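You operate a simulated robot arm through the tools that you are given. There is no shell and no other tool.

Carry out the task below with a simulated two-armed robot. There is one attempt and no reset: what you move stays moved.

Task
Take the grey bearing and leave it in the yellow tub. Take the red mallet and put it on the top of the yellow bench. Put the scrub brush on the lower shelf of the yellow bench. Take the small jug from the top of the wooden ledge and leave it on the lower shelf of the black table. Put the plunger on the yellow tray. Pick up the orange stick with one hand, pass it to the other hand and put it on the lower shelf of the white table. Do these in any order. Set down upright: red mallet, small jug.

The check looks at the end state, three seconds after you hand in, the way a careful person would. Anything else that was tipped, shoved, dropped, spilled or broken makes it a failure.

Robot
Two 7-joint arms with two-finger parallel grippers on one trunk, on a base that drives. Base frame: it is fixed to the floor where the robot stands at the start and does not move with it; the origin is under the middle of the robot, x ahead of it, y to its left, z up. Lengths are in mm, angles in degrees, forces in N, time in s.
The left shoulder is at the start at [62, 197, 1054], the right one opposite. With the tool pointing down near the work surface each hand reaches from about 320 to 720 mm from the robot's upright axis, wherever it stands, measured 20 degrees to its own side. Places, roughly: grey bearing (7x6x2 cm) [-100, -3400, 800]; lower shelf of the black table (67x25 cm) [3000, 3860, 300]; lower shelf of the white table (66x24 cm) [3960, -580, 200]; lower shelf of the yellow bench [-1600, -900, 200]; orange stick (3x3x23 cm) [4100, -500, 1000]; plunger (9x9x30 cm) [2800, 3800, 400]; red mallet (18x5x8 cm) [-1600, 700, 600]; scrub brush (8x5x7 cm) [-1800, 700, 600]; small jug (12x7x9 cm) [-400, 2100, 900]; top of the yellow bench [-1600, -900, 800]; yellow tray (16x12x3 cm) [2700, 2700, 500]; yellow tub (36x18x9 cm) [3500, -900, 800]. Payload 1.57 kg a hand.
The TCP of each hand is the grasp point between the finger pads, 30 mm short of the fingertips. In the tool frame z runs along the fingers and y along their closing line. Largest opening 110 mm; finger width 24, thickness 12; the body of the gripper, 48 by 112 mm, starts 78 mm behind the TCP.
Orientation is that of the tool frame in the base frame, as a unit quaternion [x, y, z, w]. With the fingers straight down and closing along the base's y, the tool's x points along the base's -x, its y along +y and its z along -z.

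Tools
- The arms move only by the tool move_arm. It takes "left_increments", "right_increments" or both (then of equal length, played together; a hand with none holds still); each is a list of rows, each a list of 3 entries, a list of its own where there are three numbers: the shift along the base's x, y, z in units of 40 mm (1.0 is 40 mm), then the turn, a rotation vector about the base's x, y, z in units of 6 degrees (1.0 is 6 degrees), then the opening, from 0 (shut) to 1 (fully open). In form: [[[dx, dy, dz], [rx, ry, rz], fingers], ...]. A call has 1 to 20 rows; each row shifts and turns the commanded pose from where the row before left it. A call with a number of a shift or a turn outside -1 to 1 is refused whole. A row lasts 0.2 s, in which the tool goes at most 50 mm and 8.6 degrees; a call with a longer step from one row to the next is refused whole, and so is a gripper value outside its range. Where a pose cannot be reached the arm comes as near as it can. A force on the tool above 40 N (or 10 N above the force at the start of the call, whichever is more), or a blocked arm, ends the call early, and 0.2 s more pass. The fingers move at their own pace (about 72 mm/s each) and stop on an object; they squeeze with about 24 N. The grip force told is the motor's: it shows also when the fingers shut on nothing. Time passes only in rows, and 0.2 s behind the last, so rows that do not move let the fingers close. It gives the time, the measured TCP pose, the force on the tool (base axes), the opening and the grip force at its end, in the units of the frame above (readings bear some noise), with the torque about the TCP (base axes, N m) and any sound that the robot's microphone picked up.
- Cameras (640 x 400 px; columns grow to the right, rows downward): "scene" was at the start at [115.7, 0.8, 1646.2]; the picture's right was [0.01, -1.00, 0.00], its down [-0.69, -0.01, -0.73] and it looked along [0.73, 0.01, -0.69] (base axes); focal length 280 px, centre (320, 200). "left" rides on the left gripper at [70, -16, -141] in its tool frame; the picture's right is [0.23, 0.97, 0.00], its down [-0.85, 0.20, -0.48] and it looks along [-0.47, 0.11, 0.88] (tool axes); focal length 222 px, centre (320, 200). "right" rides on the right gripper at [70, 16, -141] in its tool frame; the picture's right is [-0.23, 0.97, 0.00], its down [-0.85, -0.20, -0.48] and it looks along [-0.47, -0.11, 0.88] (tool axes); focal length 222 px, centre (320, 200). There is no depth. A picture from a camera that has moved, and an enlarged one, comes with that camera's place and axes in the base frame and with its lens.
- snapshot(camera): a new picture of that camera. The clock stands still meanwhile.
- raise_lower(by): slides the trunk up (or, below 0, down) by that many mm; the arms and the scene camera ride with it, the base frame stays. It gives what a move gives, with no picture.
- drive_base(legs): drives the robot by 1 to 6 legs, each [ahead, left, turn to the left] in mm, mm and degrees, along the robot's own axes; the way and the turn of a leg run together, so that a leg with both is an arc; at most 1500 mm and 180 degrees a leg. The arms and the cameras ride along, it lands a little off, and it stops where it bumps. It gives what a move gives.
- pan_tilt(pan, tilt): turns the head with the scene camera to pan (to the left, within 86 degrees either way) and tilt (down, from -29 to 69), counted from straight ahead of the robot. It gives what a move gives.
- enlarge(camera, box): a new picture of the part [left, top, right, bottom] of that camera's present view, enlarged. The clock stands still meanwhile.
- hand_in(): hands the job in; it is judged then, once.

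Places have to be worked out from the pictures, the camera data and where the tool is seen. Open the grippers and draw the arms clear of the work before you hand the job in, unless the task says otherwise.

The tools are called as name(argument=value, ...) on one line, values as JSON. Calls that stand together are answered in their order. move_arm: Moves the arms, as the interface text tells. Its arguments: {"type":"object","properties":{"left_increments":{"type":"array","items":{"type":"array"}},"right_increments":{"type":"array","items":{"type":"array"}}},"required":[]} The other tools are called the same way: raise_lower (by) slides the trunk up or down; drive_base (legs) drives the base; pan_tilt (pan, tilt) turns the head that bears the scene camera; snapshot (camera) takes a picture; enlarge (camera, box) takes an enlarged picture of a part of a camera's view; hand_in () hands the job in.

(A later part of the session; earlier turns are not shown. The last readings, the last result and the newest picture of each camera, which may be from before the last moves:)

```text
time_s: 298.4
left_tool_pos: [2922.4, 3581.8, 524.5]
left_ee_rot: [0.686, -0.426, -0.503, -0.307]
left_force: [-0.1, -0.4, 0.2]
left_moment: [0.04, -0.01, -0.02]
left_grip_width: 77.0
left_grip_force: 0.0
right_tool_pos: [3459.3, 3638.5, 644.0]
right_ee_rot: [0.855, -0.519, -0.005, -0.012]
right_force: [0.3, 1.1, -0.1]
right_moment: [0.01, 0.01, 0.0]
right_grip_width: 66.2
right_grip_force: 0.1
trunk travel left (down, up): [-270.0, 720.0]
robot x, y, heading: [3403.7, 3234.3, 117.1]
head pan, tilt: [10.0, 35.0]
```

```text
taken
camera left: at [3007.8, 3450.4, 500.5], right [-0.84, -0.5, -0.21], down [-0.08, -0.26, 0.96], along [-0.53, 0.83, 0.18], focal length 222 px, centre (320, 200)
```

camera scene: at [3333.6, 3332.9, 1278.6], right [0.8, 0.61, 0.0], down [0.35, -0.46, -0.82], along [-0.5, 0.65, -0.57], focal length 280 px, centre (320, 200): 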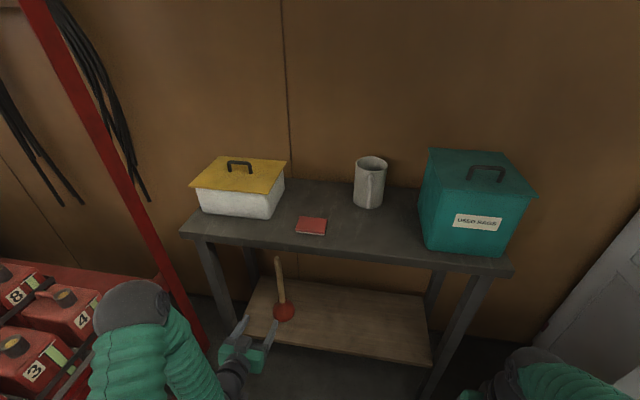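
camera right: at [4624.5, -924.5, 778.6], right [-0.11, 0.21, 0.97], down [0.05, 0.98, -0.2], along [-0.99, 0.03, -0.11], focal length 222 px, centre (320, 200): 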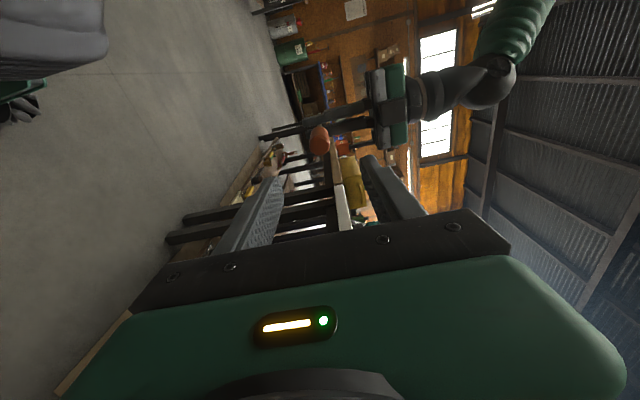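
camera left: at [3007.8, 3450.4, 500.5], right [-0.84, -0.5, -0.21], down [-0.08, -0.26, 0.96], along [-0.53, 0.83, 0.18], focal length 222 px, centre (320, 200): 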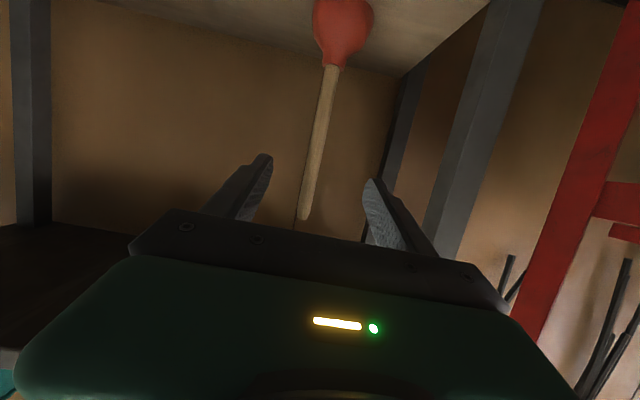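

The handle is straight ahead of the left hand, 184 mm away, laterally aligned. I advance it with the fingers open around the handle.

move_arm(left_increments=[[[-0.414, 0.822, 0], [0, 0, 0], 0.7], [[-0.414, 0.822, 0], [0, 0, 0], 0.7], [[-0.414, 0.822, 0], [0, 0, 0], 0.7], [[-0.414, 0.822, 0], [0, 0, 0], 0.7], [[0, 0, 0], [0, 0, 0], 0.7]])

snapshot(camera="left")

snapshot(camera="scene")

```text
time_s: 299.6
left_tool_pos: [2855.2, 3715.7, 524.4]
left_ee_rot: [0.686, -0.427, -0.503, -0.307]
left_force: [-0.4, 0.2, 0.2]
left_moment: [-0.04, -0.02, 0.03]
left_grip_width: 76.9
left_grip_force: 0.0
right_tool_pos: [3460.6, 3638.1, 644.1]
right_ee_rot: [0.855, -0.519, -0.006, -0.012]
right_force: [-0.3, -0.2, 0.4]
right_moment: [0.03, 0.0, 0.02]
right_grip_width: 65.6
right_grip_force: 0.0
trunk travel left (down, up): [-270.0, 720.0]
robot x, y, heading: [3399.0, 3236.0, 117.1]
head pan, tilt: [10.0, 35.0]
```

```text
taken
camera left: at [2940.3, 3583.9, 501.3], right [-0.84, -0.5, -0.21], down [-0.08, -0.26, 0.96], along [-0.53, 0.83, 0.18], focal length 222 px, centre (320, 200)
```

left: 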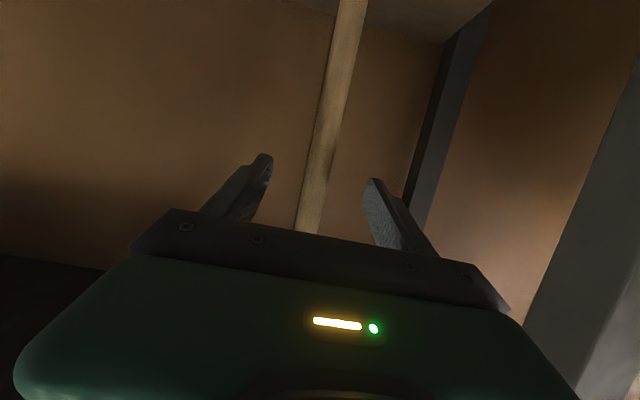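

```text
taken
camera scene: at [3333.6, 3333.2, 1278.6], right [0.8, 0.61, 0.0], down [0.35, -0.46, -0.82], along [-0.5, 0.65, -0.58], focal length 280 px, centre (320, 200)
```

scene: 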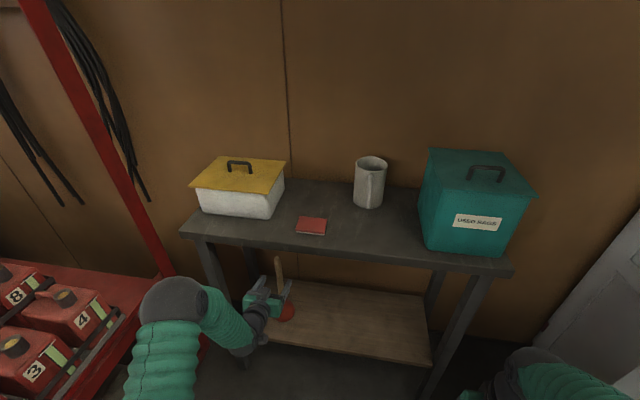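

About 34 mm remain; I go there and close on the handle.

move_arm(left_increments=[[[-0.36, 0.72, 0], [0, 0, 0], 0.7], [[0, 0, 0], [0, 0, 0], 0.7], [[0, 0, 0], [0, 0, 0], 0.4], [[0, 0, 0], [0, 0, 0], 0.1], [[0, 0, 0], [0, 0, 0], 0.05], [[0, 0, 0], [0, 0, 0], 0.05]])

snapshot(camera="left")

```text
time_s: 301.0
left_tool_pos: [2842.7, 3743.0, 525.2]
left_ee_rot: [0.686, -0.426, -0.504, -0.307]
left_force: [-0.4, 0.2, 0.2]
left_moment: [0.13, -0.01, -0.01]
left_grip_width: 21.6
left_grip_force: 24.1
right_tool_pos: [3460.4, 3637.8, 644.4]
right_ee_rot: [0.855, -0.519, -0.005, -0.011]
right_force: [-0.3, -0.4, -0.1]
right_moment: [0.03, 0.01, 0.02]
right_grip_width: 66.2
right_grip_force: 0.1
trunk travel left (down, up): [-270.0, 720.0]
robot x, y, heading: [3401.5, 3237.0, 117.2]
head pan, tilt: [10.0, 35.0]
```

```text
taken
camera left: at [2928.5, 3612.1, 501.1], right [-0.84, -0.5, -0.21], down [-0.08, -0.26, 0.96], along [-0.53, 0.83, 0.18], focal length 222 px, centre (320, 200)
```

left: 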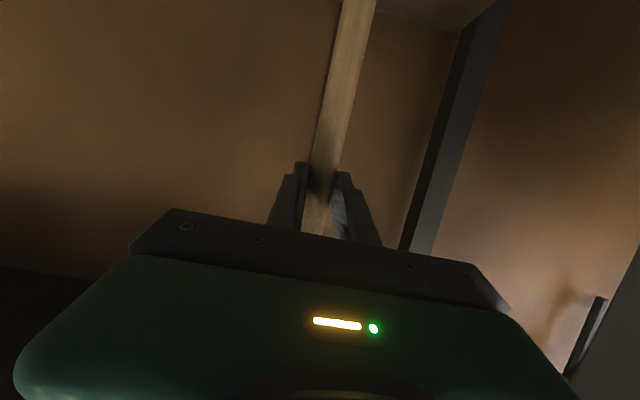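

The handle is gripped (22 mm). I lift it 40 mm off the shelf and back straight out.

move_arm(left_increments=[[[0, 0, 0.4], [0, 0, 0], 0.05], [[0, 0, 0.7], [0, 0, 0], 0.05], [[0, 0, 0], [0, 0, 0], 0.05]])

drive_base(legs=[[-300, 0, 0]])

snapshot(camera="scene")

snapshot(camera="left")

```text
time_s: 301.8
left_tool_pos: [2843.2, 3743.8, 567.6]
left_ee_rot: [0.686, -0.426, -0.503, -0.306]
left_force: [-0.3, 0.4, -2.7]
left_moment: [-0.04, -0.02, 0.02]
left_grip_width: 21.3
left_grip_force: 24.3
right_tool_pos: [3460.0, 3638.3, 645.8]
right_ee_rot: [0.855, -0.519, -0.005, -0.011]
right_force: [0.0, 0.5, -1.0]
right_moment: [-0.02, -0.03, 0.01]
right_grip_width: 66.2
right_grip_force: 0.1
trunk travel left (down, up): [-270.0, 720.0]
robot x, y, heading: [3403.6, 3236.4, 117.5]
head pan, tilt: [10.0, 35.0]
```

```text
time_s: 303.8
left_tool_pos: [2981.5, 3479.1, 569.3]
left_ee_rot: [0.685, -0.428, -0.503, -0.308]
left_force: [0.5, 0.4, -1.7]
left_moment: [-0.06, 0.01, 0.03]
left_grip_width: 21.5
left_grip_force: 24.4
right_tool_pos: [3598.4, 3372.2, 644.4]
right_ee_rot: [0.854, -0.52, -0.005, -0.011]
right_force: [-0.2, 0.4, 0.4]
right_moment: [-0.01, 0.0, 0.0]
right_grip_width: 66.1
right_grip_force: 0.0
trunk travel left (down, up): [-270.0, 720.0]
robot x, y, heading: [3537.5, 2969.0, 116.8]
head pan, tilt: [10.0, 35.0]
```

```text
taken
camera scene: at [3470.6, 3067.1, 1278.6], right [0.8, 0.6, 0.0], down [0.35, -0.46, -0.82], along [-0.49, 0.65, -0.57], focal length 280 px, centre (320, 200)
```

scene: 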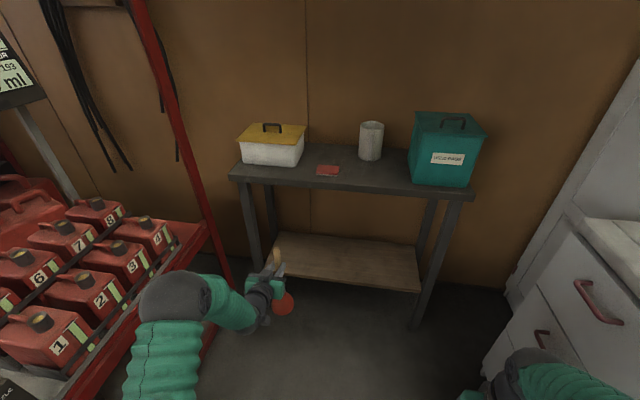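

```text
taken
camera left: at [3066.2, 3347.9, 544.7], right [-0.84, -0.49, -0.21], down [-0.08, -0.26, 0.96], along [-0.53, 0.83, 0.18], focal length 222 px, centre (320, 200)
```

left: 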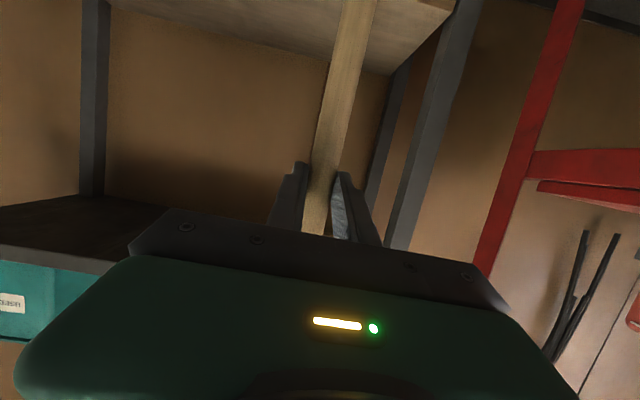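

The plunger is out, and the shelf is now empty for the jug. I retract the arm somewhat before turning in the narrow passage.

move_arm(left_increments=[[[0.55, -0.74, 0], [0, 0, 0], 0.05], [[0.55, -0.74, 0], [0, 0, 0], 0.05], [[0.55, -0.74, 0], [0, 0, 0], 0.05], [[0.55, -0.74, 0], [0, 0, 0], 0.05], [[0.55, -0.74, 0], [0, 0, 0], 0.05], [[0, 0, 0], [0, 0, 0], 0.05]])

pan_tilt(pan=0, tilt=60)

snapshot(camera="scene")

pan_tilt(pan=-70, tilt=45)

snapshot(camera="scene")

```text
time_s: 305.2
left_tool_pos: [3091.6, 3331.6, 571.4]
left_ee_rot: [0.684, -0.428, -0.504, -0.309]
left_force: [0.3, -0.4, -2.7]
left_moment: [-0.04, -0.03, 0.02]
left_grip_width: 21.6
left_grip_force: 23.9
right_tool_pos: [3598.5, 3372.7, 646.2]
right_ee_rot: [0.854, -0.52, -0.006, -0.012]
right_force: [0.1, -0.4, 0.0]
right_moment: [0.0, -0.04, -0.01]
right_grip_width: 66.2
right_grip_force: 0.0
trunk travel left (down, up): [-270.0, 720.0]
robot x, y, heading: [3541.3, 2964.5, 116.9]
head pan, tilt: [10.0, 35.0]
```

```text
time_s: 306.1
left_tool_pos: [3091.3, 3332.1, 571.1]
left_ee_rot: [0.684, -0.428, -0.504, -0.309]
left_force: [0.5, -0.1, -2.0]
left_moment: [-0.06, -0.01, -0.04]
left_grip_width: 21.4
left_grip_force: 23.6
right_tool_pos: [3599.3, 3371.6, 645.9]
right_ee_rot: [0.854, -0.52, -0.007, -0.011]
right_force: [-0.2, 0.2, 0.1]
right_moment: [-0.03, -0.02, 0.03]
right_grip_width: 66.0
right_grip_force: 0.1
trunk travel left (down, up): [-270.0, 720.0]
robot x, y, heading: [3538.5, 2966.9, 117.1]
head pan, tilt: [0.0, 60.0]
```

```text
taken
camera scene: at [3493.3, 3056.6, 1244.3], right [0.89, 0.45, 0.0], down [0.39, -0.77, -0.5], along [-0.23, 0.44, -0.87], focal length 280 px, centre (320, 200)
```

scene: 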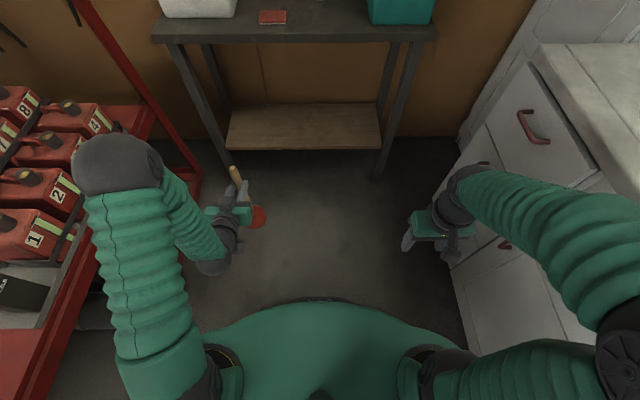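

```text
time_s: 307.5
left_tool_pos: [3091.1, 3331.5, 571.0]
left_ee_rot: [0.685, -0.428, -0.503, -0.309]
left_force: [-0.8, 0.0, -2.5]
left_moment: [0.0, -0.05, 0.02]
left_grip_width: 21.6
left_grip_force: 24.0
right_tool_pos: [3599.4, 3371.1, 645.4]
right_ee_rot: [0.854, -0.52, -0.006, -0.012]
right_force: [-0.1, 0.6, -0.5]
right_moment: [0.0, 0.03, 0.02]
right_grip_width: 65.8
right_grip_force: 0.1
trunk travel left (down, up): [-270.0, 720.0]
robot x, y, heading: [3539.2, 2971.0, 117.1]
head pan, tilt: [-70.0, 45.0]
```

```text
taken
camera scene: at [3579.1, 3056.8, 1263.8], right [0.73, -0.68, 0.0], down [-0.48, -0.52, -0.71], along [0.48, 0.52, -0.71], focal length 280 px, centre (320, 200)
```

scene: 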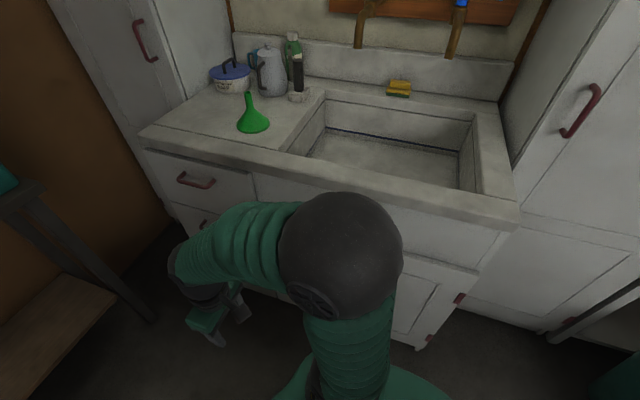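

The arms are compact enough to turn here. I shift 50 mm right, turn left 90° to face the rack, and raise the trunk.

drive_base(legs=[[0, -50, 0], [0, 0, 90]])

raise_lower(by=250)

pan_tilt(pan=0, tilt=40)

snapshot(camera="scene")

```text
time_s: 312.2
left_tool_pos: [3216.5, 2550.2, 571.3]
left_ee_rot: [0.787, 0.177, -0.576, 0.134]
left_force: [-0.4, 0.2, -3.0]
left_moment: [0.08, -0.05, 0.02]
left_grip_width: 21.4
left_grip_force: 24.3
right_tool_pos: [3182.5, 3056.6, 645.2]
right_ee_rot: [0.973, 0.229, -0.013, -0.004]
right_force: [0.1, 0.5, 0.3]
right_moment: [0.02, -0.03, 0.03]
right_grip_width: 66.2
right_grip_force: 0.1
trunk travel left (down, up): [-270.0, 720.0]
robot x, y, heading: [3589.1, 2991.7, -153.8]
head pan, tilt: [-70.0, 45.0]
```

```text
time_s: 314.8
left_tool_pos: [3217.1, 2550.4, 820.9]
left_ee_rot: [0.788, 0.178, -0.574, 0.135]
left_force: [-0.4, -1.0, -2.4]
left_moment: [0.04, -0.04, 0.08]
left_grip_width: 21.2
left_grip_force: 24.7
right_tool_pos: [3183.1, 3057.3, 895.6]
right_ee_rot: [0.973, 0.23, -0.013, -0.005]
right_force: [0.0, 0.9, -0.3]
right_moment: [0.01, -0.01, 0.0]
right_grip_width: 66.1
right_grip_force: 0.0
trunk travel left (down, up): [-520.0, 470.0]
robot x, y, heading: [3584.4, 2993.6, -153.7]
head pan, tilt: [-70.0, 45.0]
```

```text
time_s: 316.2
left_tool_pos: [3216.7, 2550.1, 821.0]
left_ee_rot: [0.788, 0.176, -0.575, 0.133]
left_force: [0.6, 0.3, -1.9]
left_moment: [0.04, 0.0, 0.04]
left_grip_width: 21.5
left_grip_force: 24.0
right_tool_pos: [3182.0, 3057.6, 894.9]
right_ee_rot: [0.973, 0.23, -0.013, -0.005]
right_force: [0.6, 0.3, 0.1]
right_moment: [-0.02, -0.03, -0.01]
right_grip_width: 66.0
right_grip_force: 0.0
trunk travel left (down, up): [-520.0, 470.0]
robot x, y, heading: [3586.2, 2992.7, -153.8]
head pan, tilt: [0.0, 40.0]
```

```text
taken
camera scene: at [3479.2, 2939.2, 1521.0], right [-0.44, 0.9, 0.0], down [0.58, 0.29, -0.76], along [-0.69, -0.34, -0.64], focal length 280 px, centre (320, 200)
```

scene: 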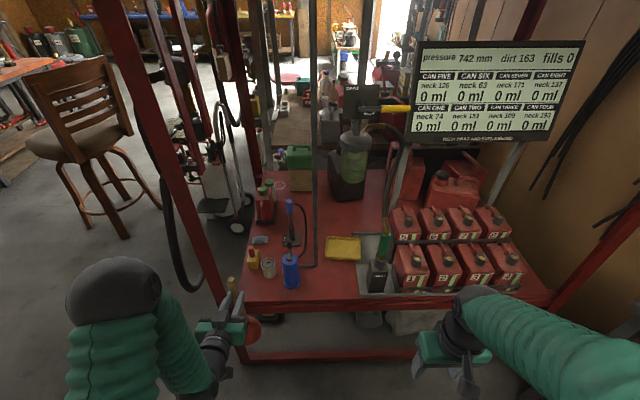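

enlarge(camera="scene", box=[220, 180, 440, 320])

```text
2.86 times, centred on (330, 250) of scene
camera zoom: at [3479.2, 2939.2, 1521.0], right [-0.44, 0.9, 0.0], down [0.58, 0.29, -0.76], along [-0.69, -0.34, -0.64], focal length 800 px, centre (291, 57)
```

zoom: 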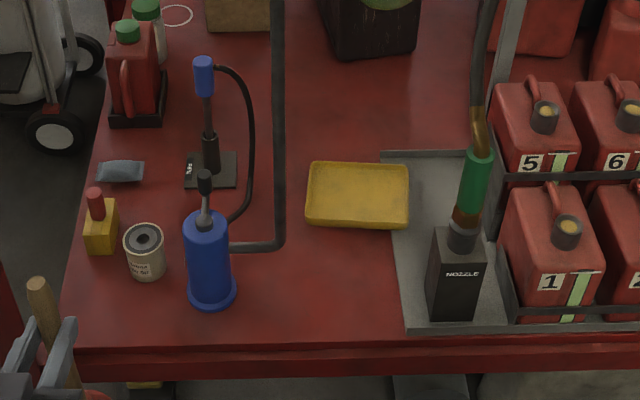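

I want the rack shelf's exact height, so I take the left-hand view from here, too, for a second line of sight on the tray.

drive_base(legs=[[0, -345, 0.8]])

snapshot(camera="left")

snapshot(camera="scene")

```text
time_s: 318.5
left_tool_pos: [3068.3, 2854.1, 821.5]
left_ee_rot: [0.786, 0.185, -0.574, 0.139]
left_force: [0.4, 0.2, -2.9]
left_moment: [0.03, -0.01, -0.02]
left_grip_width: 21.2
left_grip_force: 23.9
right_tool_pos: [3025.8, 3359.5, 895.6]
right_ee_rot: [0.971, 0.238, -0.012, -0.006]
right_force: [0.8, 0.2, 0.5]
right_moment: [0.01, -0.02, -0.01]
right_grip_width: 66.0
right_grip_force: 0.1
trunk travel left (down, up): [-520.0, 470.0]
robot x, y, heading: [3426.1, 3304.7, -152.4]
head pan, tilt: [0.0, 40.0]
```

```text
taken
camera left: at [3200.9, 2939.2, 797.0], right [0.5, -0.84, -0.21], down [0.26, -0.08, 0.96], along [-0.83, -0.54, 0.18], focal length 222 px, centre (320, 200)
```

left: 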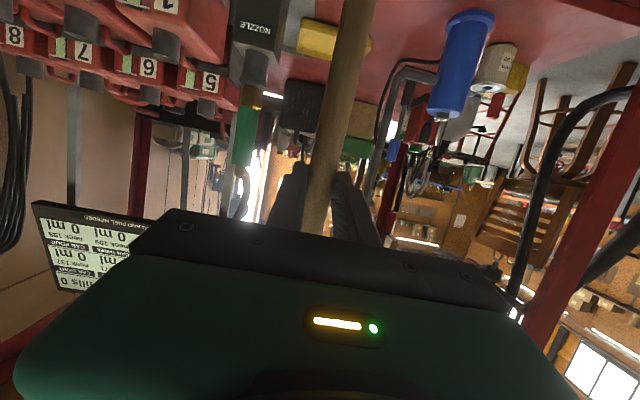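

```text
taken
camera scene: at [3324.5, 3245.0, 1521.0], right [-0.46, 0.89, 0.0], down [0.57, 0.3, -0.76], along [-0.68, -0.35, -0.64], focal length 280 px, centre (320, 200)
```

scene: 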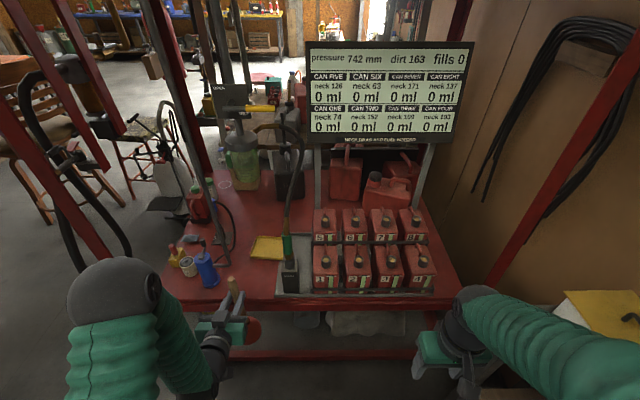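

move_arm(left_increments=[[[0, 0, 0], [0, 0, 0], 0.05], [[0, 0, 0], [0, 0, 0], 0.05], [[0, 0, 0], [0, 0, 0], 0.05]])

enlarge(camera="left", box=[220, 0, 420, 120])

enlarge(camera="scene", box=[160, 190, 360, 330])

```text
time_s: 319.3
left_tool_pos: [3068.0, 2855.1, 821.7]
left_ee_rot: [0.786, 0.184, -0.574, 0.14]
left_force: [-0.4, 0.1, -2.3]
left_moment: [0.0, -0.05, -0.03]
left_grip_width: 21.4
left_grip_force: 23.8
right_tool_pos: [3024.7, 3363.2, 893.8]
right_ee_rot: [0.971, 0.237, -0.013, -0.004]
right_force: [0.2, -0.4, 0.0]
right_moment: [0.01, -0.01, 0.02]
right_grip_width: 65.9
right_grip_force: 0.0
trunk travel left (down, up): [-520.0, 470.0]
robot x, y, heading: [3428.3, 3307.5, -152.7]
head pan, tilt: [0.0, 40.0]
```

```text
3.20 times, centred on (320, 60) of left
camera zoom: at [3200.7, 2941.0, 797.9], right [0.5, -0.84, -0.21], down [0.26, -0.08, 0.96], along [-0.83, -0.53, 0.18], focal length 711 px, centre (320, 648)
```

zoom: 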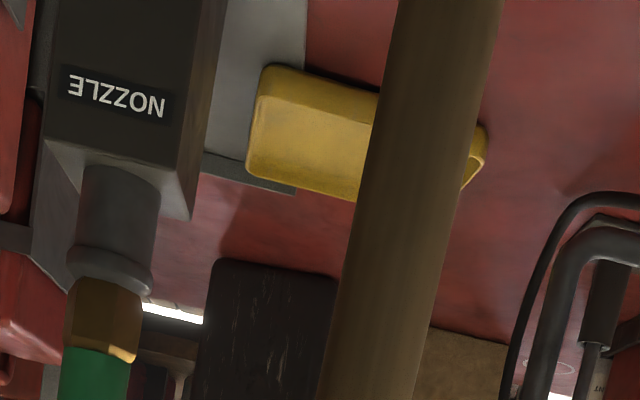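

```text
2.86 times, centred on (260, 260) of scene
camera zoom: at [3322.9, 3248.3, 1521.0], right [-0.46, 0.89, 0.0], down [0.57, 0.3, -0.76], along [-0.68, -0.35, -0.64], focal length 800 px, centre (491, 29)
```

zoom: 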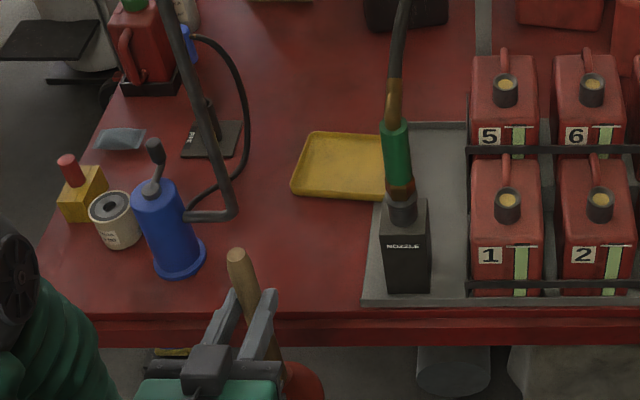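

The tray is near e.g. (2650, 2645), z about 500–550. I raise the trunk 60 mm for margin, drive 280 mm ahead, and check alignment by eye.

raise_lower(by=60)

drive_base(legs=[[270, 0, 0]])

pan_tilt(pan=0, tilt=50)

snapshot(camera="scene")

snapshot(camera="left")

```text
time_s: 320.3
left_tool_pos: [3067.0, 2855.8, 881.2]
left_ee_rot: [0.785, 0.185, -0.574, 0.141]
left_force: [-0.3, -0.2, -2.3]
left_moment: [0.02, 0.0, 0.0]
left_grip_width: 21.6
left_grip_force: 24.1
right_tool_pos: [3024.9, 3362.8, 955.3]
right_ee_rot: [0.971, 0.237, -0.015, -0.003]
right_force: [0.1, -0.1, 0.3]
right_moment: [0.01, -0.02, 0.04]
right_grip_width: 65.9
right_grip_force: 0.0
trunk travel left (down, up): [-580.0, 410.0]
robot x, y, heading: [3423.9, 3305.8, -152.9]
head pan, tilt: [0.0, 40.0]
```

```text
time_s: 322.2
left_tool_pos: [2827.2, 2733.5, 882.6]
left_ee_rot: [0.786, 0.184, -0.574, 0.14]
left_force: [0.2, 0.3, -2.6]
left_moment: [0.07, -0.03, -0.02]
left_grip_width: 21.5
left_grip_force: 23.9
right_tool_pos: [2784.6, 3241.1, 955.2]
right_ee_rot: [0.972, 0.236, -0.014, -0.003]
right_force: [0.2, 0.2, -0.5]
right_moment: [0.0, 0.01, -0.03]
right_grip_width: 66.2
right_grip_force: 0.1
trunk travel left (down, up): [-580.0, 410.0]
robot x, y, heading: [3189.5, 3179.8, -153.0]
head pan, tilt: [0.0, 40.0]
```

```text
time_s: 322.9
left_tool_pos: [2826.5, 2733.5, 880.8]
left_ee_rot: [0.786, 0.184, -0.574, 0.14]
left_force: [-0.1, -0.9, -2.3]
left_moment: [0.03, -0.05, 0.02]
left_grip_width: 21.5
left_grip_force: 24.0
right_tool_pos: [2784.8, 3238.8, 955.6]
right_ee_rot: [0.972, 0.235, -0.013, -0.004]
right_force: [0.3, 0.7, 0.6]
right_moment: [-0.06, 0.0, 0.01]
right_grip_width: 65.9
right_grip_force: 0.0
trunk travel left (down, up): [-580.0, 410.0]
robot x, y, heading: [3186.6, 3181.6, -153.1]
head pan, tilt: [0.0, 50.0]
```

```text
taken
camera scene: at [3088.6, 3129.1, 1566.8], right [-0.46, 0.89, 0.0], down [0.68, 0.35, -0.64], along [-0.57, -0.29, -0.77], focal length 280 px, centre (320, 200)
```

scene: 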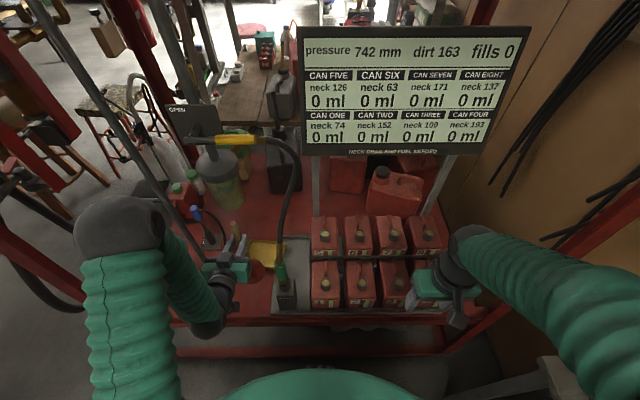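

```text
taken
camera left: at [2959.6, 2818.4, 858.0], right [0.5, -0.84, -0.21], down [0.26, -0.08, 0.96], along [-0.83, -0.53, 0.18], focal length 222 px, centre (320, 200)
```

left: 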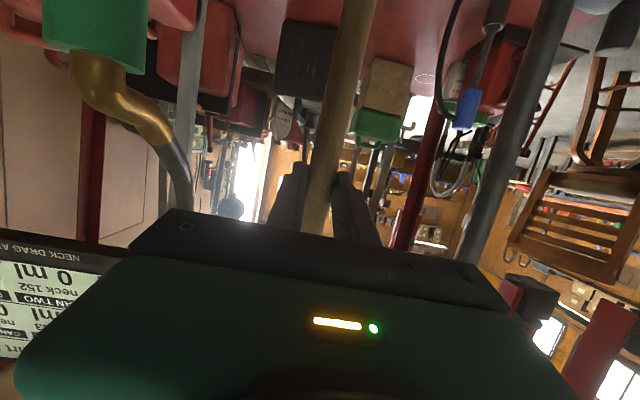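

enlarge(camera="scene", box=[170, 190, 330, 330])

```text
2.86 times, centred on (250, 260) of scene
camera zoom: at [3088.6, 3129.1, 1566.8], right [-0.46, 0.89, 0.0], down [0.68, 0.35, -0.64], along [-0.57, -0.29, -0.77], focal length 800 px, centre (520, 29)
```

zoom: 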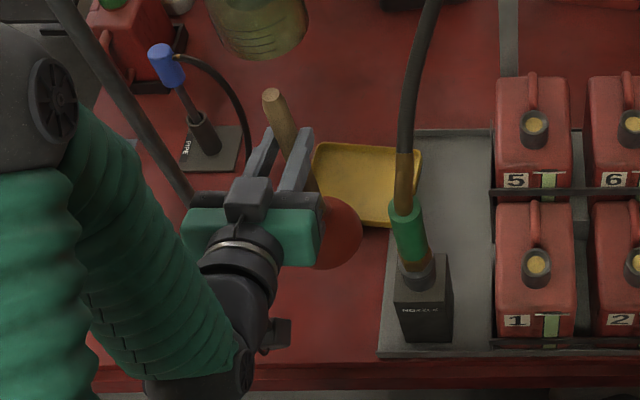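

Better triangulation now: tray centre (2683, 2664), z≈530. I move the hand 159 mm forward between pipe and nozzle, keeping the plunger high.

move_arm(left_increments=[[[-0.9, -0.43, 0], [0, 0, 0], 0.05], [[-0.9, -0.43, 0], [0, 0, 0], 0.05], [[-0.9, -0.43, 0], [0, 0, 0], 0.05], [[0, 0, 0], [0, 0, 0], 0.05]])

enlarge(camera="scene", box=[140, 170, 340, 330])

snapshot(camera="left")

```text
time_s: 323.9
left_tool_pos: [2717.2, 2682.3, 882.9]
left_ee_rot: [0.786, 0.183, -0.574, 0.139]
left_force: [-0.1, 1.2, -2.8]
left_moment: [0.04, -0.03, 0.03]
left_grip_width: 21.3
left_grip_force: 24.4
right_tool_pos: [2785.3, 3241.3, 956.7]
right_ee_rot: [0.972, 0.236, -0.013, -0.004]
right_force: [0.6, -0.1, -0.2]
right_moment: [-0.04, 0.02, 0.04]
right_grip_width: 66.1
right_grip_force: 0.0
trunk travel left (down, up): [-580.0, 410.0]
robot x, y, heading: [3186.7, 3178.1, -152.8]
head pan, tilt: [0.0, 50.0]
```

```text
2.50 times, centred on (240, 250) of scene
camera zoom: at [3089.2, 3129.4, 1566.8], right [-0.46, 0.89, 0.0], down [0.68, 0.35, -0.64], along [-0.57, -0.29, -0.77], focal length 700 px, centre (520, 75)
```

zoom: 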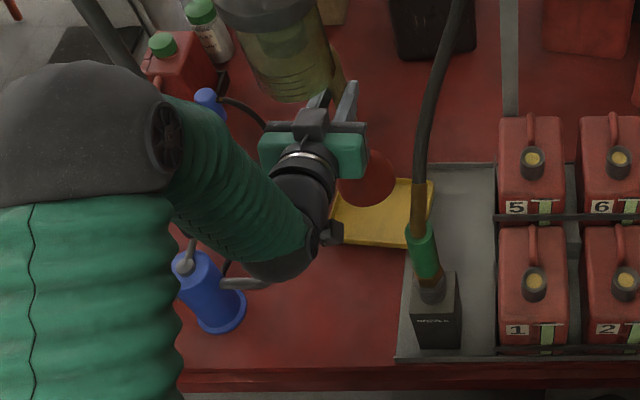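

```text
taken
camera left: at [2850.7, 2768.1, 858.3], right [0.5, -0.84, -0.21], down [0.26, -0.08, 0.96], along [-0.83, -0.53, 0.18], focal length 222 px, centre (320, 200)
```

left: 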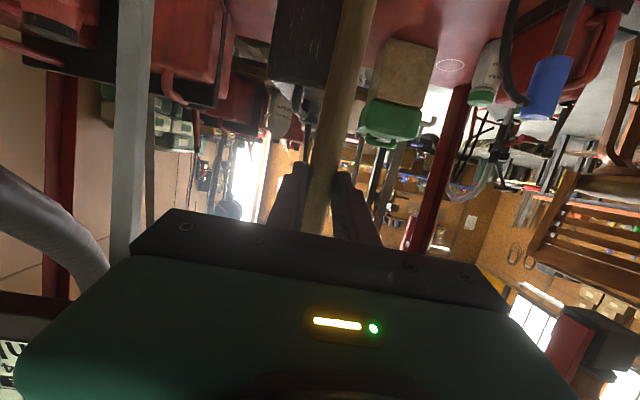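

The cup would land about 30 mm short of the tray's centre, so I go 31 mm further and start lowering.

move_arm(left_increments=[[[-0.69, -0.35, 0], [0, 0, 0], 0.05], [[0, 0, -0.8], [0, 0, 0], 0.05], [[0, 0, -0.8], [0, 0, 0], 0.05], [[0, 0, -0.8], [0, 0, 0], 0.05], [[0, 0, 0], [0, 0, 0], 0.05]])

enlarge(camera="scene", box=[140, 170, 340, 330])

```text
time_s: 325.1
left_tool_pos: [2691.5, 2669.7, 786.4]
left_ee_rot: [0.785, 0.183, -0.574, 0.14]
left_force: [-0.5, 0.1, -1.0]
left_moment: [0.02, -0.04, -0.02]
left_grip_width: 21.5
left_grip_force: 23.2
right_tool_pos: [2785.3, 3241.0, 955.8]
right_ee_rot: [0.972, 0.236, -0.013, -0.003]
right_force: [-0.3, 1.2, -0.3]
right_moment: [-0.02, -0.01, 0.03]
right_grip_width: 65.9
right_grip_force: 0.1
trunk travel left (down, up): [-580.0, 410.0]
robot x, y, heading: [3187.3, 3178.9, -152.9]
head pan, tilt: [0.0, 50.0]
```

```text
2.50 times, centred on (240, 250) of scene
camera zoom: at [3089.2, 3129.4, 1566.8], right [-0.46, 0.89, 0.0], down [0.68, 0.35, -0.64], along [-0.57, -0.29, -0.77], focal length 700 px, centre (520, 75)
```

zoom: 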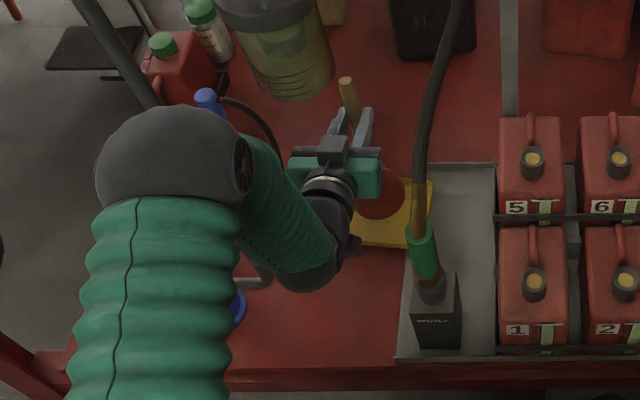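

The cup is right above the tray. I lower in small steps until contact.

move_arm(left_increments=[[[0, 0, -0.35], [0, 0, 0], 0.05], [[0, 0, 0], [0, 0, 0], 0.05]])

move_arm(left_increments=[[[0, 0, -0.2], [0, 0, 0], 0.05], [[0, 0, 0], [0, 0, 0], 0.05]])

move_arm(left_increments=[[[0, 0, -0.2], [0, 0, 0], 0.05], [[0, 0, 0], [0, 0, 0], 0.05]])

enlarge(camera="scene", box=[180, 200, 320, 310])

```text
time_s: 325.7
left_tool_pos: [2691.2, 2668.4, 773.0]
left_ee_rot: [0.785, 0.183, -0.575, 0.14]
left_force: [-0.4, 0.2, -1.6]
left_moment: [0.02, -0.03, 0.0]
left_grip_width: 21.3
left_grip_force: 24.1
right_tool_pos: [2785.6, 3240.6, 955.2]
right_ee_rot: [0.971, 0.237, -0.013, -0.004]
right_force: [-0.4, 0.4, 0.1]
right_moment: [0.0, 0.01, -0.02]
right_grip_width: 65.9
right_grip_force: 0.0
trunk travel left (down, up): [-580.0, 410.0]
robot x, y, heading: [3185.0, 3181.4, -152.8]
head pan, tilt: [0.0, 50.0]
```

```text
time_s: 326.3
left_tool_pos: [2692.2, 2668.8, 765.2]
left_ee_rot: [0.786, 0.182, -0.575, 0.139]
left_force: [0.0, 0.4, -2.3]
left_moment: [0.01, -0.01, -0.02]
left_grip_width: 21.5
left_grip_force: 24.4
right_tool_pos: [2785.8, 3241.0, 955.2]
right_ee_rot: [0.972, 0.236, -0.013, -0.003]
right_force: [-0.7, 0.0, 0.4]
right_moment: [0.01, 0.0, -0.03]
right_grip_width: 65.8
right_grip_force: 0.0
trunk travel left (down, up): [-580.0, 410.0]
robot x, y, heading: [3187.7, 3182.5, -152.6]
head pan, tilt: [0.0, 50.0]
```

```text
time_s: 326.9
left_tool_pos: [2692.2, 2667.0, 759.2]
left_ee_rot: [0.784, 0.182, -0.576, 0.14]
left_force: [0.3, -2.0, 9.6]
left_moment: [-0.04, 0.38, 0.06]
left_grip_width: 21.5
left_grip_force: 24.3
right_tool_pos: [2786.4, 3241.5, 956.7]
right_ee_rot: [0.972, 0.235, -0.015, -0.004]
right_force: [0.0, -0.7, 0.1]
right_moment: [-0.04, 0.0, -0.01]
right_grip_width: 65.8
right_grip_force: 0.1
trunk travel left (down, up): [-580.0, 410.0]
robot x, y, heading: [3184.9, 3179.3, -153.0]
head pan, tilt: [0.0, 50.0]
```

```text
3.64 times, centred on (250, 255) of scene
camera zoom: at [3090.8, 3131.0, 1567.2], right [-0.46, 0.89, 0.0], down [0.68, 0.35, -0.64], along [-0.57, -0.29, -0.77], focal length 1018 px, centre (574, 0)
```

zoom: 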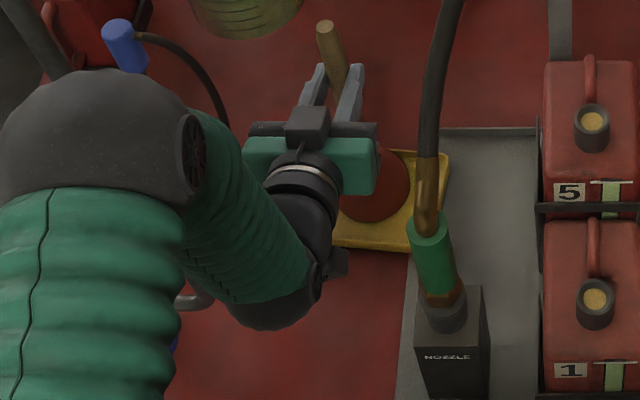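

Checking the visible corners, the cup is within about 11 mm of the tray's centre, well inside. I ease up slightly, open the fingers moderately, and check that it stands.

move_arm(left_increments=[[[0, 0, 0.06], [0, 0, 0], 0.05], [[0, 0, 0], [0, 0, 0], 0.2], [[0, 0, 0], [0, 0, 0], 0.35], [[0, 0, 0], [0, 0, 0], 0.5], [[0, 0, 0], [0, 0, 0], 0.5]])

snapshot(camera="left")

enlarge(camera="scene", box=[180, 200, 320, 310])

```text
time_s: 328.1
left_tool_pos: [2692.2, 2667.0, 758.9]
left_ee_rot: [0.785, 0.183, -0.575, 0.139]
left_force: [0.9, -0.4, -0.3]
left_moment: [0.02, -0.02, 0.05]
left_grip_width: 55.1
left_grip_force: 0.1
right_tool_pos: [2784.5, 3240.4, 956.3]
right_ee_rot: [0.972, 0.235, -0.014, -0.005]
right_force: [0.9, 0.1, 0.1]
right_moment: [0.0, -0.02, -0.02]
right_grip_width: 65.8
right_grip_force: 0.2
trunk travel left (down, up): [-580.0, 410.0]
robot x, y, heading: [3184.4, 3180.4, -152.7]
head pan, tilt: [0.0, 50.0]
```

```text
taken
camera left: at [2824.7, 2752.6, 734.7], right [0.5, -0.84, -0.21], down [0.26, -0.08, 0.96], along [-0.83, -0.53, 0.18], focal length 222 px, centre (320, 200)
```

left: 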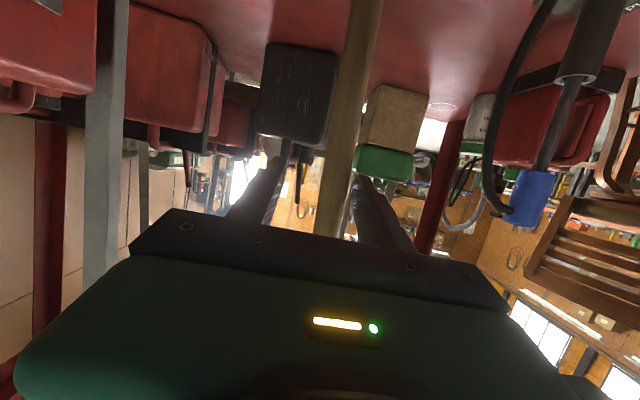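

```text
3.64 times, centred on (250, 255) of scene
camera zoom: at [3089.0, 3129.6, 1566.8], right [-0.46, 0.89, 0.0], down [0.68, 0.35, -0.64], along [-0.57, -0.29, -0.77], focal length 1018 px, centre (574, 0)
```

zoom: 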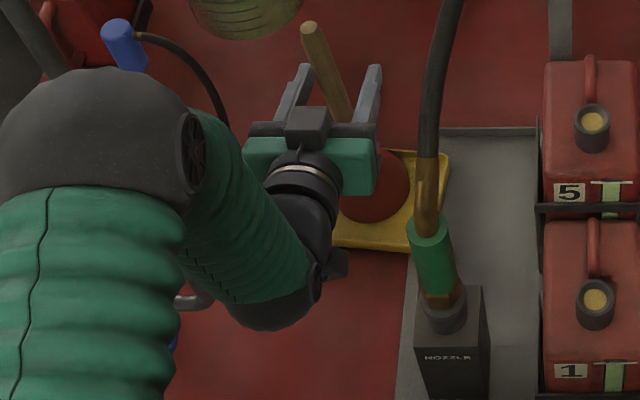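

The handle moved slightly as I let go but stands. I back the hand straight out to view it properly.

move_arm(left_increments=[[[0.6, 0.3, 0], [0, 0, 0], 0.55], [[0.89, 0.44, 0], [0, 0, 0], 0.6], [[0.89, 0.44, 0], [0, 0, 0], 0.6], [[0.89, 0.44, 0], [0, 0, 0], 0.6], [[0, 0, 0], [0, 0, 0], 0.6]])

snapshot(camera="left")

enlarge(camera="scene", box=[180, 180, 320, 290])

```text
time_s: 329.3
left_tool_pos: [2821.1, 2733.5, 756.4]
left_ee_rot: [0.785, 0.182, -0.575, 0.139]
left_force: [-0.7, 0.0, 0.1]
left_moment: [-0.04, -0.01, 0.03]
left_grip_width: 66.1
left_grip_force: 0.1
right_tool_pos: [2785.5, 3240.5, 955.0]
right_ee_rot: [0.971, 0.237, -0.014, -0.003]
right_force: [0.2, 0.3, -0.2]
right_moment: [-0.02, 0.02, 0.03]
right_grip_width: 65.6
right_grip_force: 0.0
trunk travel left (down, up): [-580.0, 410.0]
robot x, y, heading: [3189.6, 3178.8, -152.7]
head pan, tilt: [0.0, 50.0]
```

```text
taken
camera left: at [2954.5, 2818.8, 732.8], right [0.5, -0.84, -0.21], down [0.26, -0.08, 0.96], along [-0.83, -0.53, 0.18], focal length 222 px, centre (320, 200)
```

left: 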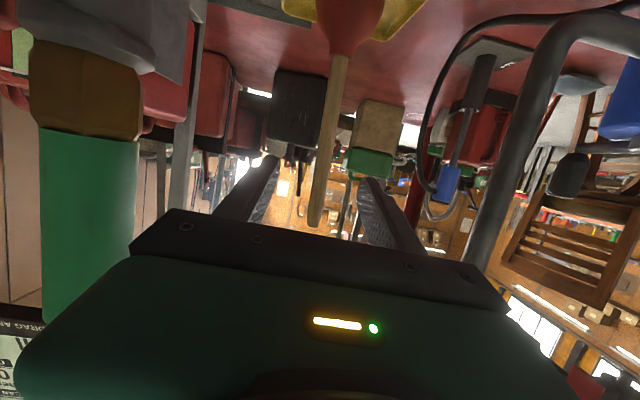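

```text
3.64 times, centred on (250, 235) of scene
camera zoom: at [3089.0, 3129.6, 1566.8], right [-0.46, 0.89, 0.0], down [0.68, 0.35, -0.64], along [-0.57, -0.29, -0.77], focal length 1018 px, centre (574, 73)
```

zoom: 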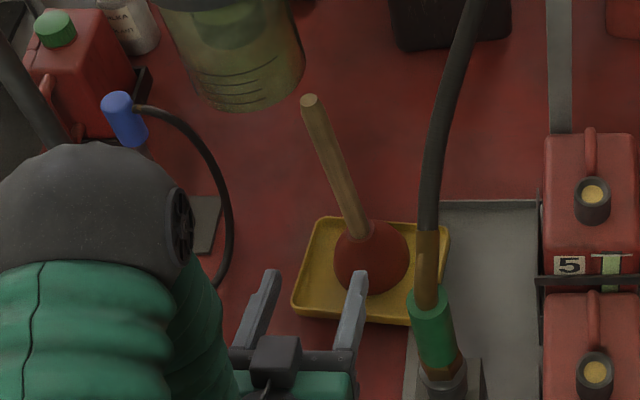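

The plunger stands in the tray. I back off, level the left hand, and raise the trunk for travel.

drive_base(legs=[[-240, 0, 0]])

move_arm(left_increments=[[[0.15, 0.07, 0.5], [0.454, -0.891, 0], 0.6], [[0.15, 0.07, 0.5], [0.454, -0.891, 0], 0.6], [[0.15, 0.07, 0.5], [0.454, -0.891, 0], 0.6], [[0.15, 0.07, 0.5], [0.454, -0.891, 0], 0.6], [[0.15, 0.07, 0.5], [0.454, -0.891, 0], 0.6], [[0.15, 0.07, 0.5], [0.454, -0.891, 0], 0.6], [[0.15, 0.07, 0.5], [0.454, -0.891, 0], 0.6], [[0.15, 0.07, 0.5], [0.454, -0.891, 0], 0.6], [[0.15, 0.07, 0.5], [0.454, -0.891, 0], 0.6], [[0.15, 0.07, 0.5], [0.454, -0.891, 0], 0.6], [[0, 0, 0], [0.454, -0.891, 0], 0.6], [[0, 0, 0], [0.454, -0.891, 0], 0.6], [[0, 0, 0], [0, 0, 0], 0.6]])

snapshot(camera="scene")

```text
time_s: 331.1
left_tool_pos: [3029.0, 2841.7, 757.6]
left_ee_rot: [0.787, 0.182, -0.574, 0.138]
left_force: [-0.2, 0.1, 0.9]
left_moment: [0.03, 0.0, -0.01]
left_grip_width: 66.0
left_grip_force: 0.0
right_tool_pos: [2993.4, 3347.8, 956.2]
right_ee_rot: [0.972, 0.235, -0.014, -0.004]
right_force: [-0.1, -0.6, 1.1]
right_moment: [-0.03, 0.02, -0.02]
right_grip_width: 65.8
right_grip_force: 0.1
trunk travel left (down, up): [-580.0, 410.0]
robot x, y, heading: [3399.3, 3284.7, -152.8]
head pan, tilt: [0.0, 50.0]
```

```text
time_s: 333.9
left_tool_pos: [3089.5, 2870.7, 958.9]
left_ee_rot: [0.974, 0.228, -0.005, -0.003]
left_force: [0.5, 0.1, 0.3]
left_moment: [-0.01, 0.0, -0.03]
left_grip_width: 65.9
left_grip_force: 0.1
right_tool_pos: [2995.3, 3348.6, 957.3]
right_ee_rot: [0.972, 0.235, -0.015, -0.004]
right_force: [-0.8, 1.0, 0.4]
right_moment: [-0.02, 0.04, -0.03]
right_grip_width: 65.8
right_grip_force: 0.1
trunk travel left (down, up): [-580.0, 410.0]
robot x, y, heading: [3395.7, 3290.3, -153.1]
head pan, tilt: [0.0, 50.0]
```

```text
taken
camera scene: at [3299.1, 3237.4, 1567.0], right [-0.45, 0.89, 0.0], down [0.68, 0.35, -0.64], along [-0.57, -0.29, -0.77], focal length 280 px, centre (320, 200)
```

scene: 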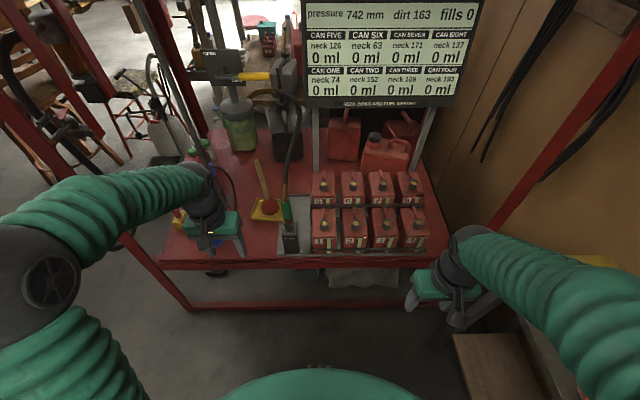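

The plunger is upright on the tray. Now to the jug: I raise the trunk, turn left, and leave the passage toward the open lane between the chair and the island.

raise_lower(by=220)

drive_base(legs=[[0, 0, 90], [900, -30, 0], [500, -150, 0], [1200, 0, 0]])

pan_tilt(pan=-70, tilt=25)

snapshot(camera="scene")

```text
time_s: 336.2
left_tool_pos: [3088.7, 2870.1, 1177.5]
left_ee_rot: [0.974, 0.228, -0.005, -0.002]
left_force: [0.3, -0.2, -0.7]
left_moment: [0.0, 0.0, 0.03]
left_grip_width: 66.1
left_grip_force: 0.0
right_tool_pos: [2995.4, 3349.6, 1176.7]
right_ee_rot: [0.972, 0.235, -0.014, -0.004]
right_force: [0.0, -0.4, -0.9]
right_moment: [0.02, -0.01, -0.01]
right_grip_width: 65.8
right_grip_force: 0.0
trunk travel left (down, up): [-800.0, 190.0]
robot x, y, heading: [3394.2, 3285.0, -152.8]
head pan, tilt: [0.0, 50.0]
```

```text
time_s: 353.1
left_tool_pos: [4865.8, 622.2, 1177.4]
left_ee_rot: [0.523, 0.852, -0.006, 0.002]
left_force: [-0.2, 0.6, -0.2]
left_moment: [-0.02, 0.02, -0.02]
left_grip_width: 66.0
left_grip_force: 0.1
right_tool_pos: [4389.0, 521.7, 1175.7]
right_ee_rot: [0.517, 0.856, -0.012, 0.007]
right_force: [0.4, 0.1, 0.4]
right_moment: [-0.01, -0.01, -0.04]
right_grip_width: 65.9
right_grip_force: 0.1
trunk travel left (down, up): [-800.0, 190.0]
robot x, y, heading: [4444.1, 923.2, -62.0]
head pan, tilt: [0.0, 50.0]
```

```text
time_s: 354.5
left_tool_pos: [4866.8, 620.8, 1177.8]
left_ee_rot: [0.524, 0.852, -0.004, 0.003]
left_force: [0.1, -0.2, -0.3]
left_moment: [0.0, -0.03, -0.02]
left_grip_width: 65.9
left_grip_force: 0.0
right_tool_pos: [4388.4, 521.3, 1176.4]
right_ee_rot: [0.517, 0.856, -0.013, 0.008]
right_force: [0.8, 0.3, 0.1]
right_moment: [0.03, 0.03, -0.01]
right_grip_width: 66.0
right_grip_force: 0.0
trunk travel left (down, up): [-800.0, 190.0]
robot x, y, heading: [4442.1, 923.3, -62.1]
head pan, tilt: [-70.0, 25.0]
```

```text
taken
camera scene: at [4399.5, 824.4, 1824.4], right [-0.74, 0.67, 0.0], down [0.28, 0.31, -0.91], along [-0.61, -0.67, -0.42], focal length 280 px, centre (320, 200)
```

scene: 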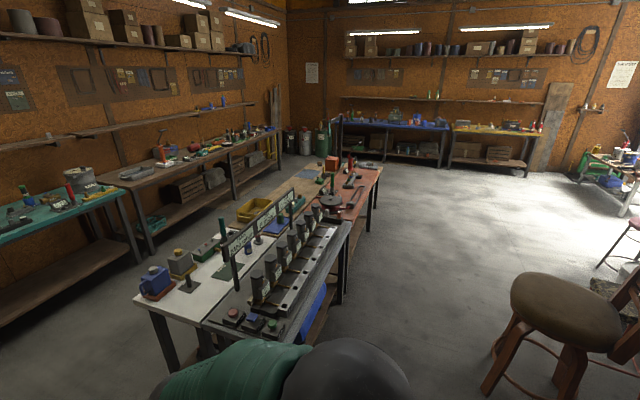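

The lane between island and chair is clear. I turn right and drive along it.

drive_base(legs=[[0, 0, -90.9], [1450, 0, 0], [1450, 0, 0]])

pan_tilt(pan=-75, tilt=25)

snapshot(camera="scene")

```text
time_s: 372.2
left_tool_pos: [1547.0, -739.7, 1179.0]
left_ee_rot: [0.976, 0.216, -0.006, -0.003]
left_force: [0.6, 0.0, -0.2]
left_moment: [-0.02, 0.01, 0.0]
left_grip_width: 66.1
left_grip_force: 0.1
right_tool_pos: [1465.5, -258.1, 1176.3]
right_ee_rot: [0.975, 0.224, -0.014, -0.003]
right_force: [0.3, -0.6, 0.4]
right_moment: [-0.03, -0.01, 0.02]
right_grip_width: 65.9
right_grip_force: 0.1
trunk travel left (down, up): [-800.0, 190.0]
robot x, y, heading: [1861.7, -328.2, -154.5]
head pan, tilt: [-70.0, 25.0]
```

```text
time_s: 372.9
left_tool_pos: [1549.1, -740.0, 1178.9]
left_ee_rot: [0.977, 0.215, -0.006, -0.003]
left_force: [-0.1, 0.8, -0.6]
left_moment: [-0.01, 0.0, -0.01]
left_grip_width: 65.8
left_grip_force: 0.0
right_tool_pos: [1465.8, -258.1, 1176.0]
right_ee_rot: [0.975, 0.224, -0.014, -0.004]
right_force: [0.3, -0.1, 0.2]
right_moment: [-0.02, -0.01, -0.01]
right_grip_width: 65.7
right_grip_force: 0.0
trunk travel left (down, up): [-800.0, 190.0]
robot x, y, heading: [1864.8, -327.3, -154.3]
head pan, tilt: [-75.0, 25.0]
```

```text
taken
camera scene: at [1773.8, -274.0, 1824.5], right [0.76, 0.65, 0.0], down [0.28, -0.32, -0.91], along [-0.59, 0.69, -0.42], focal length 280 px, centre (320, 200)
```

scene: 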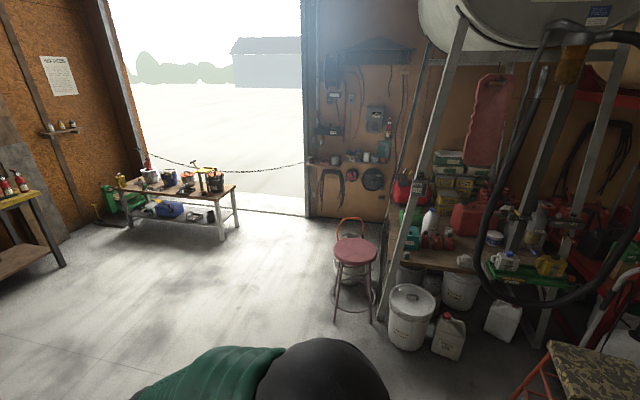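

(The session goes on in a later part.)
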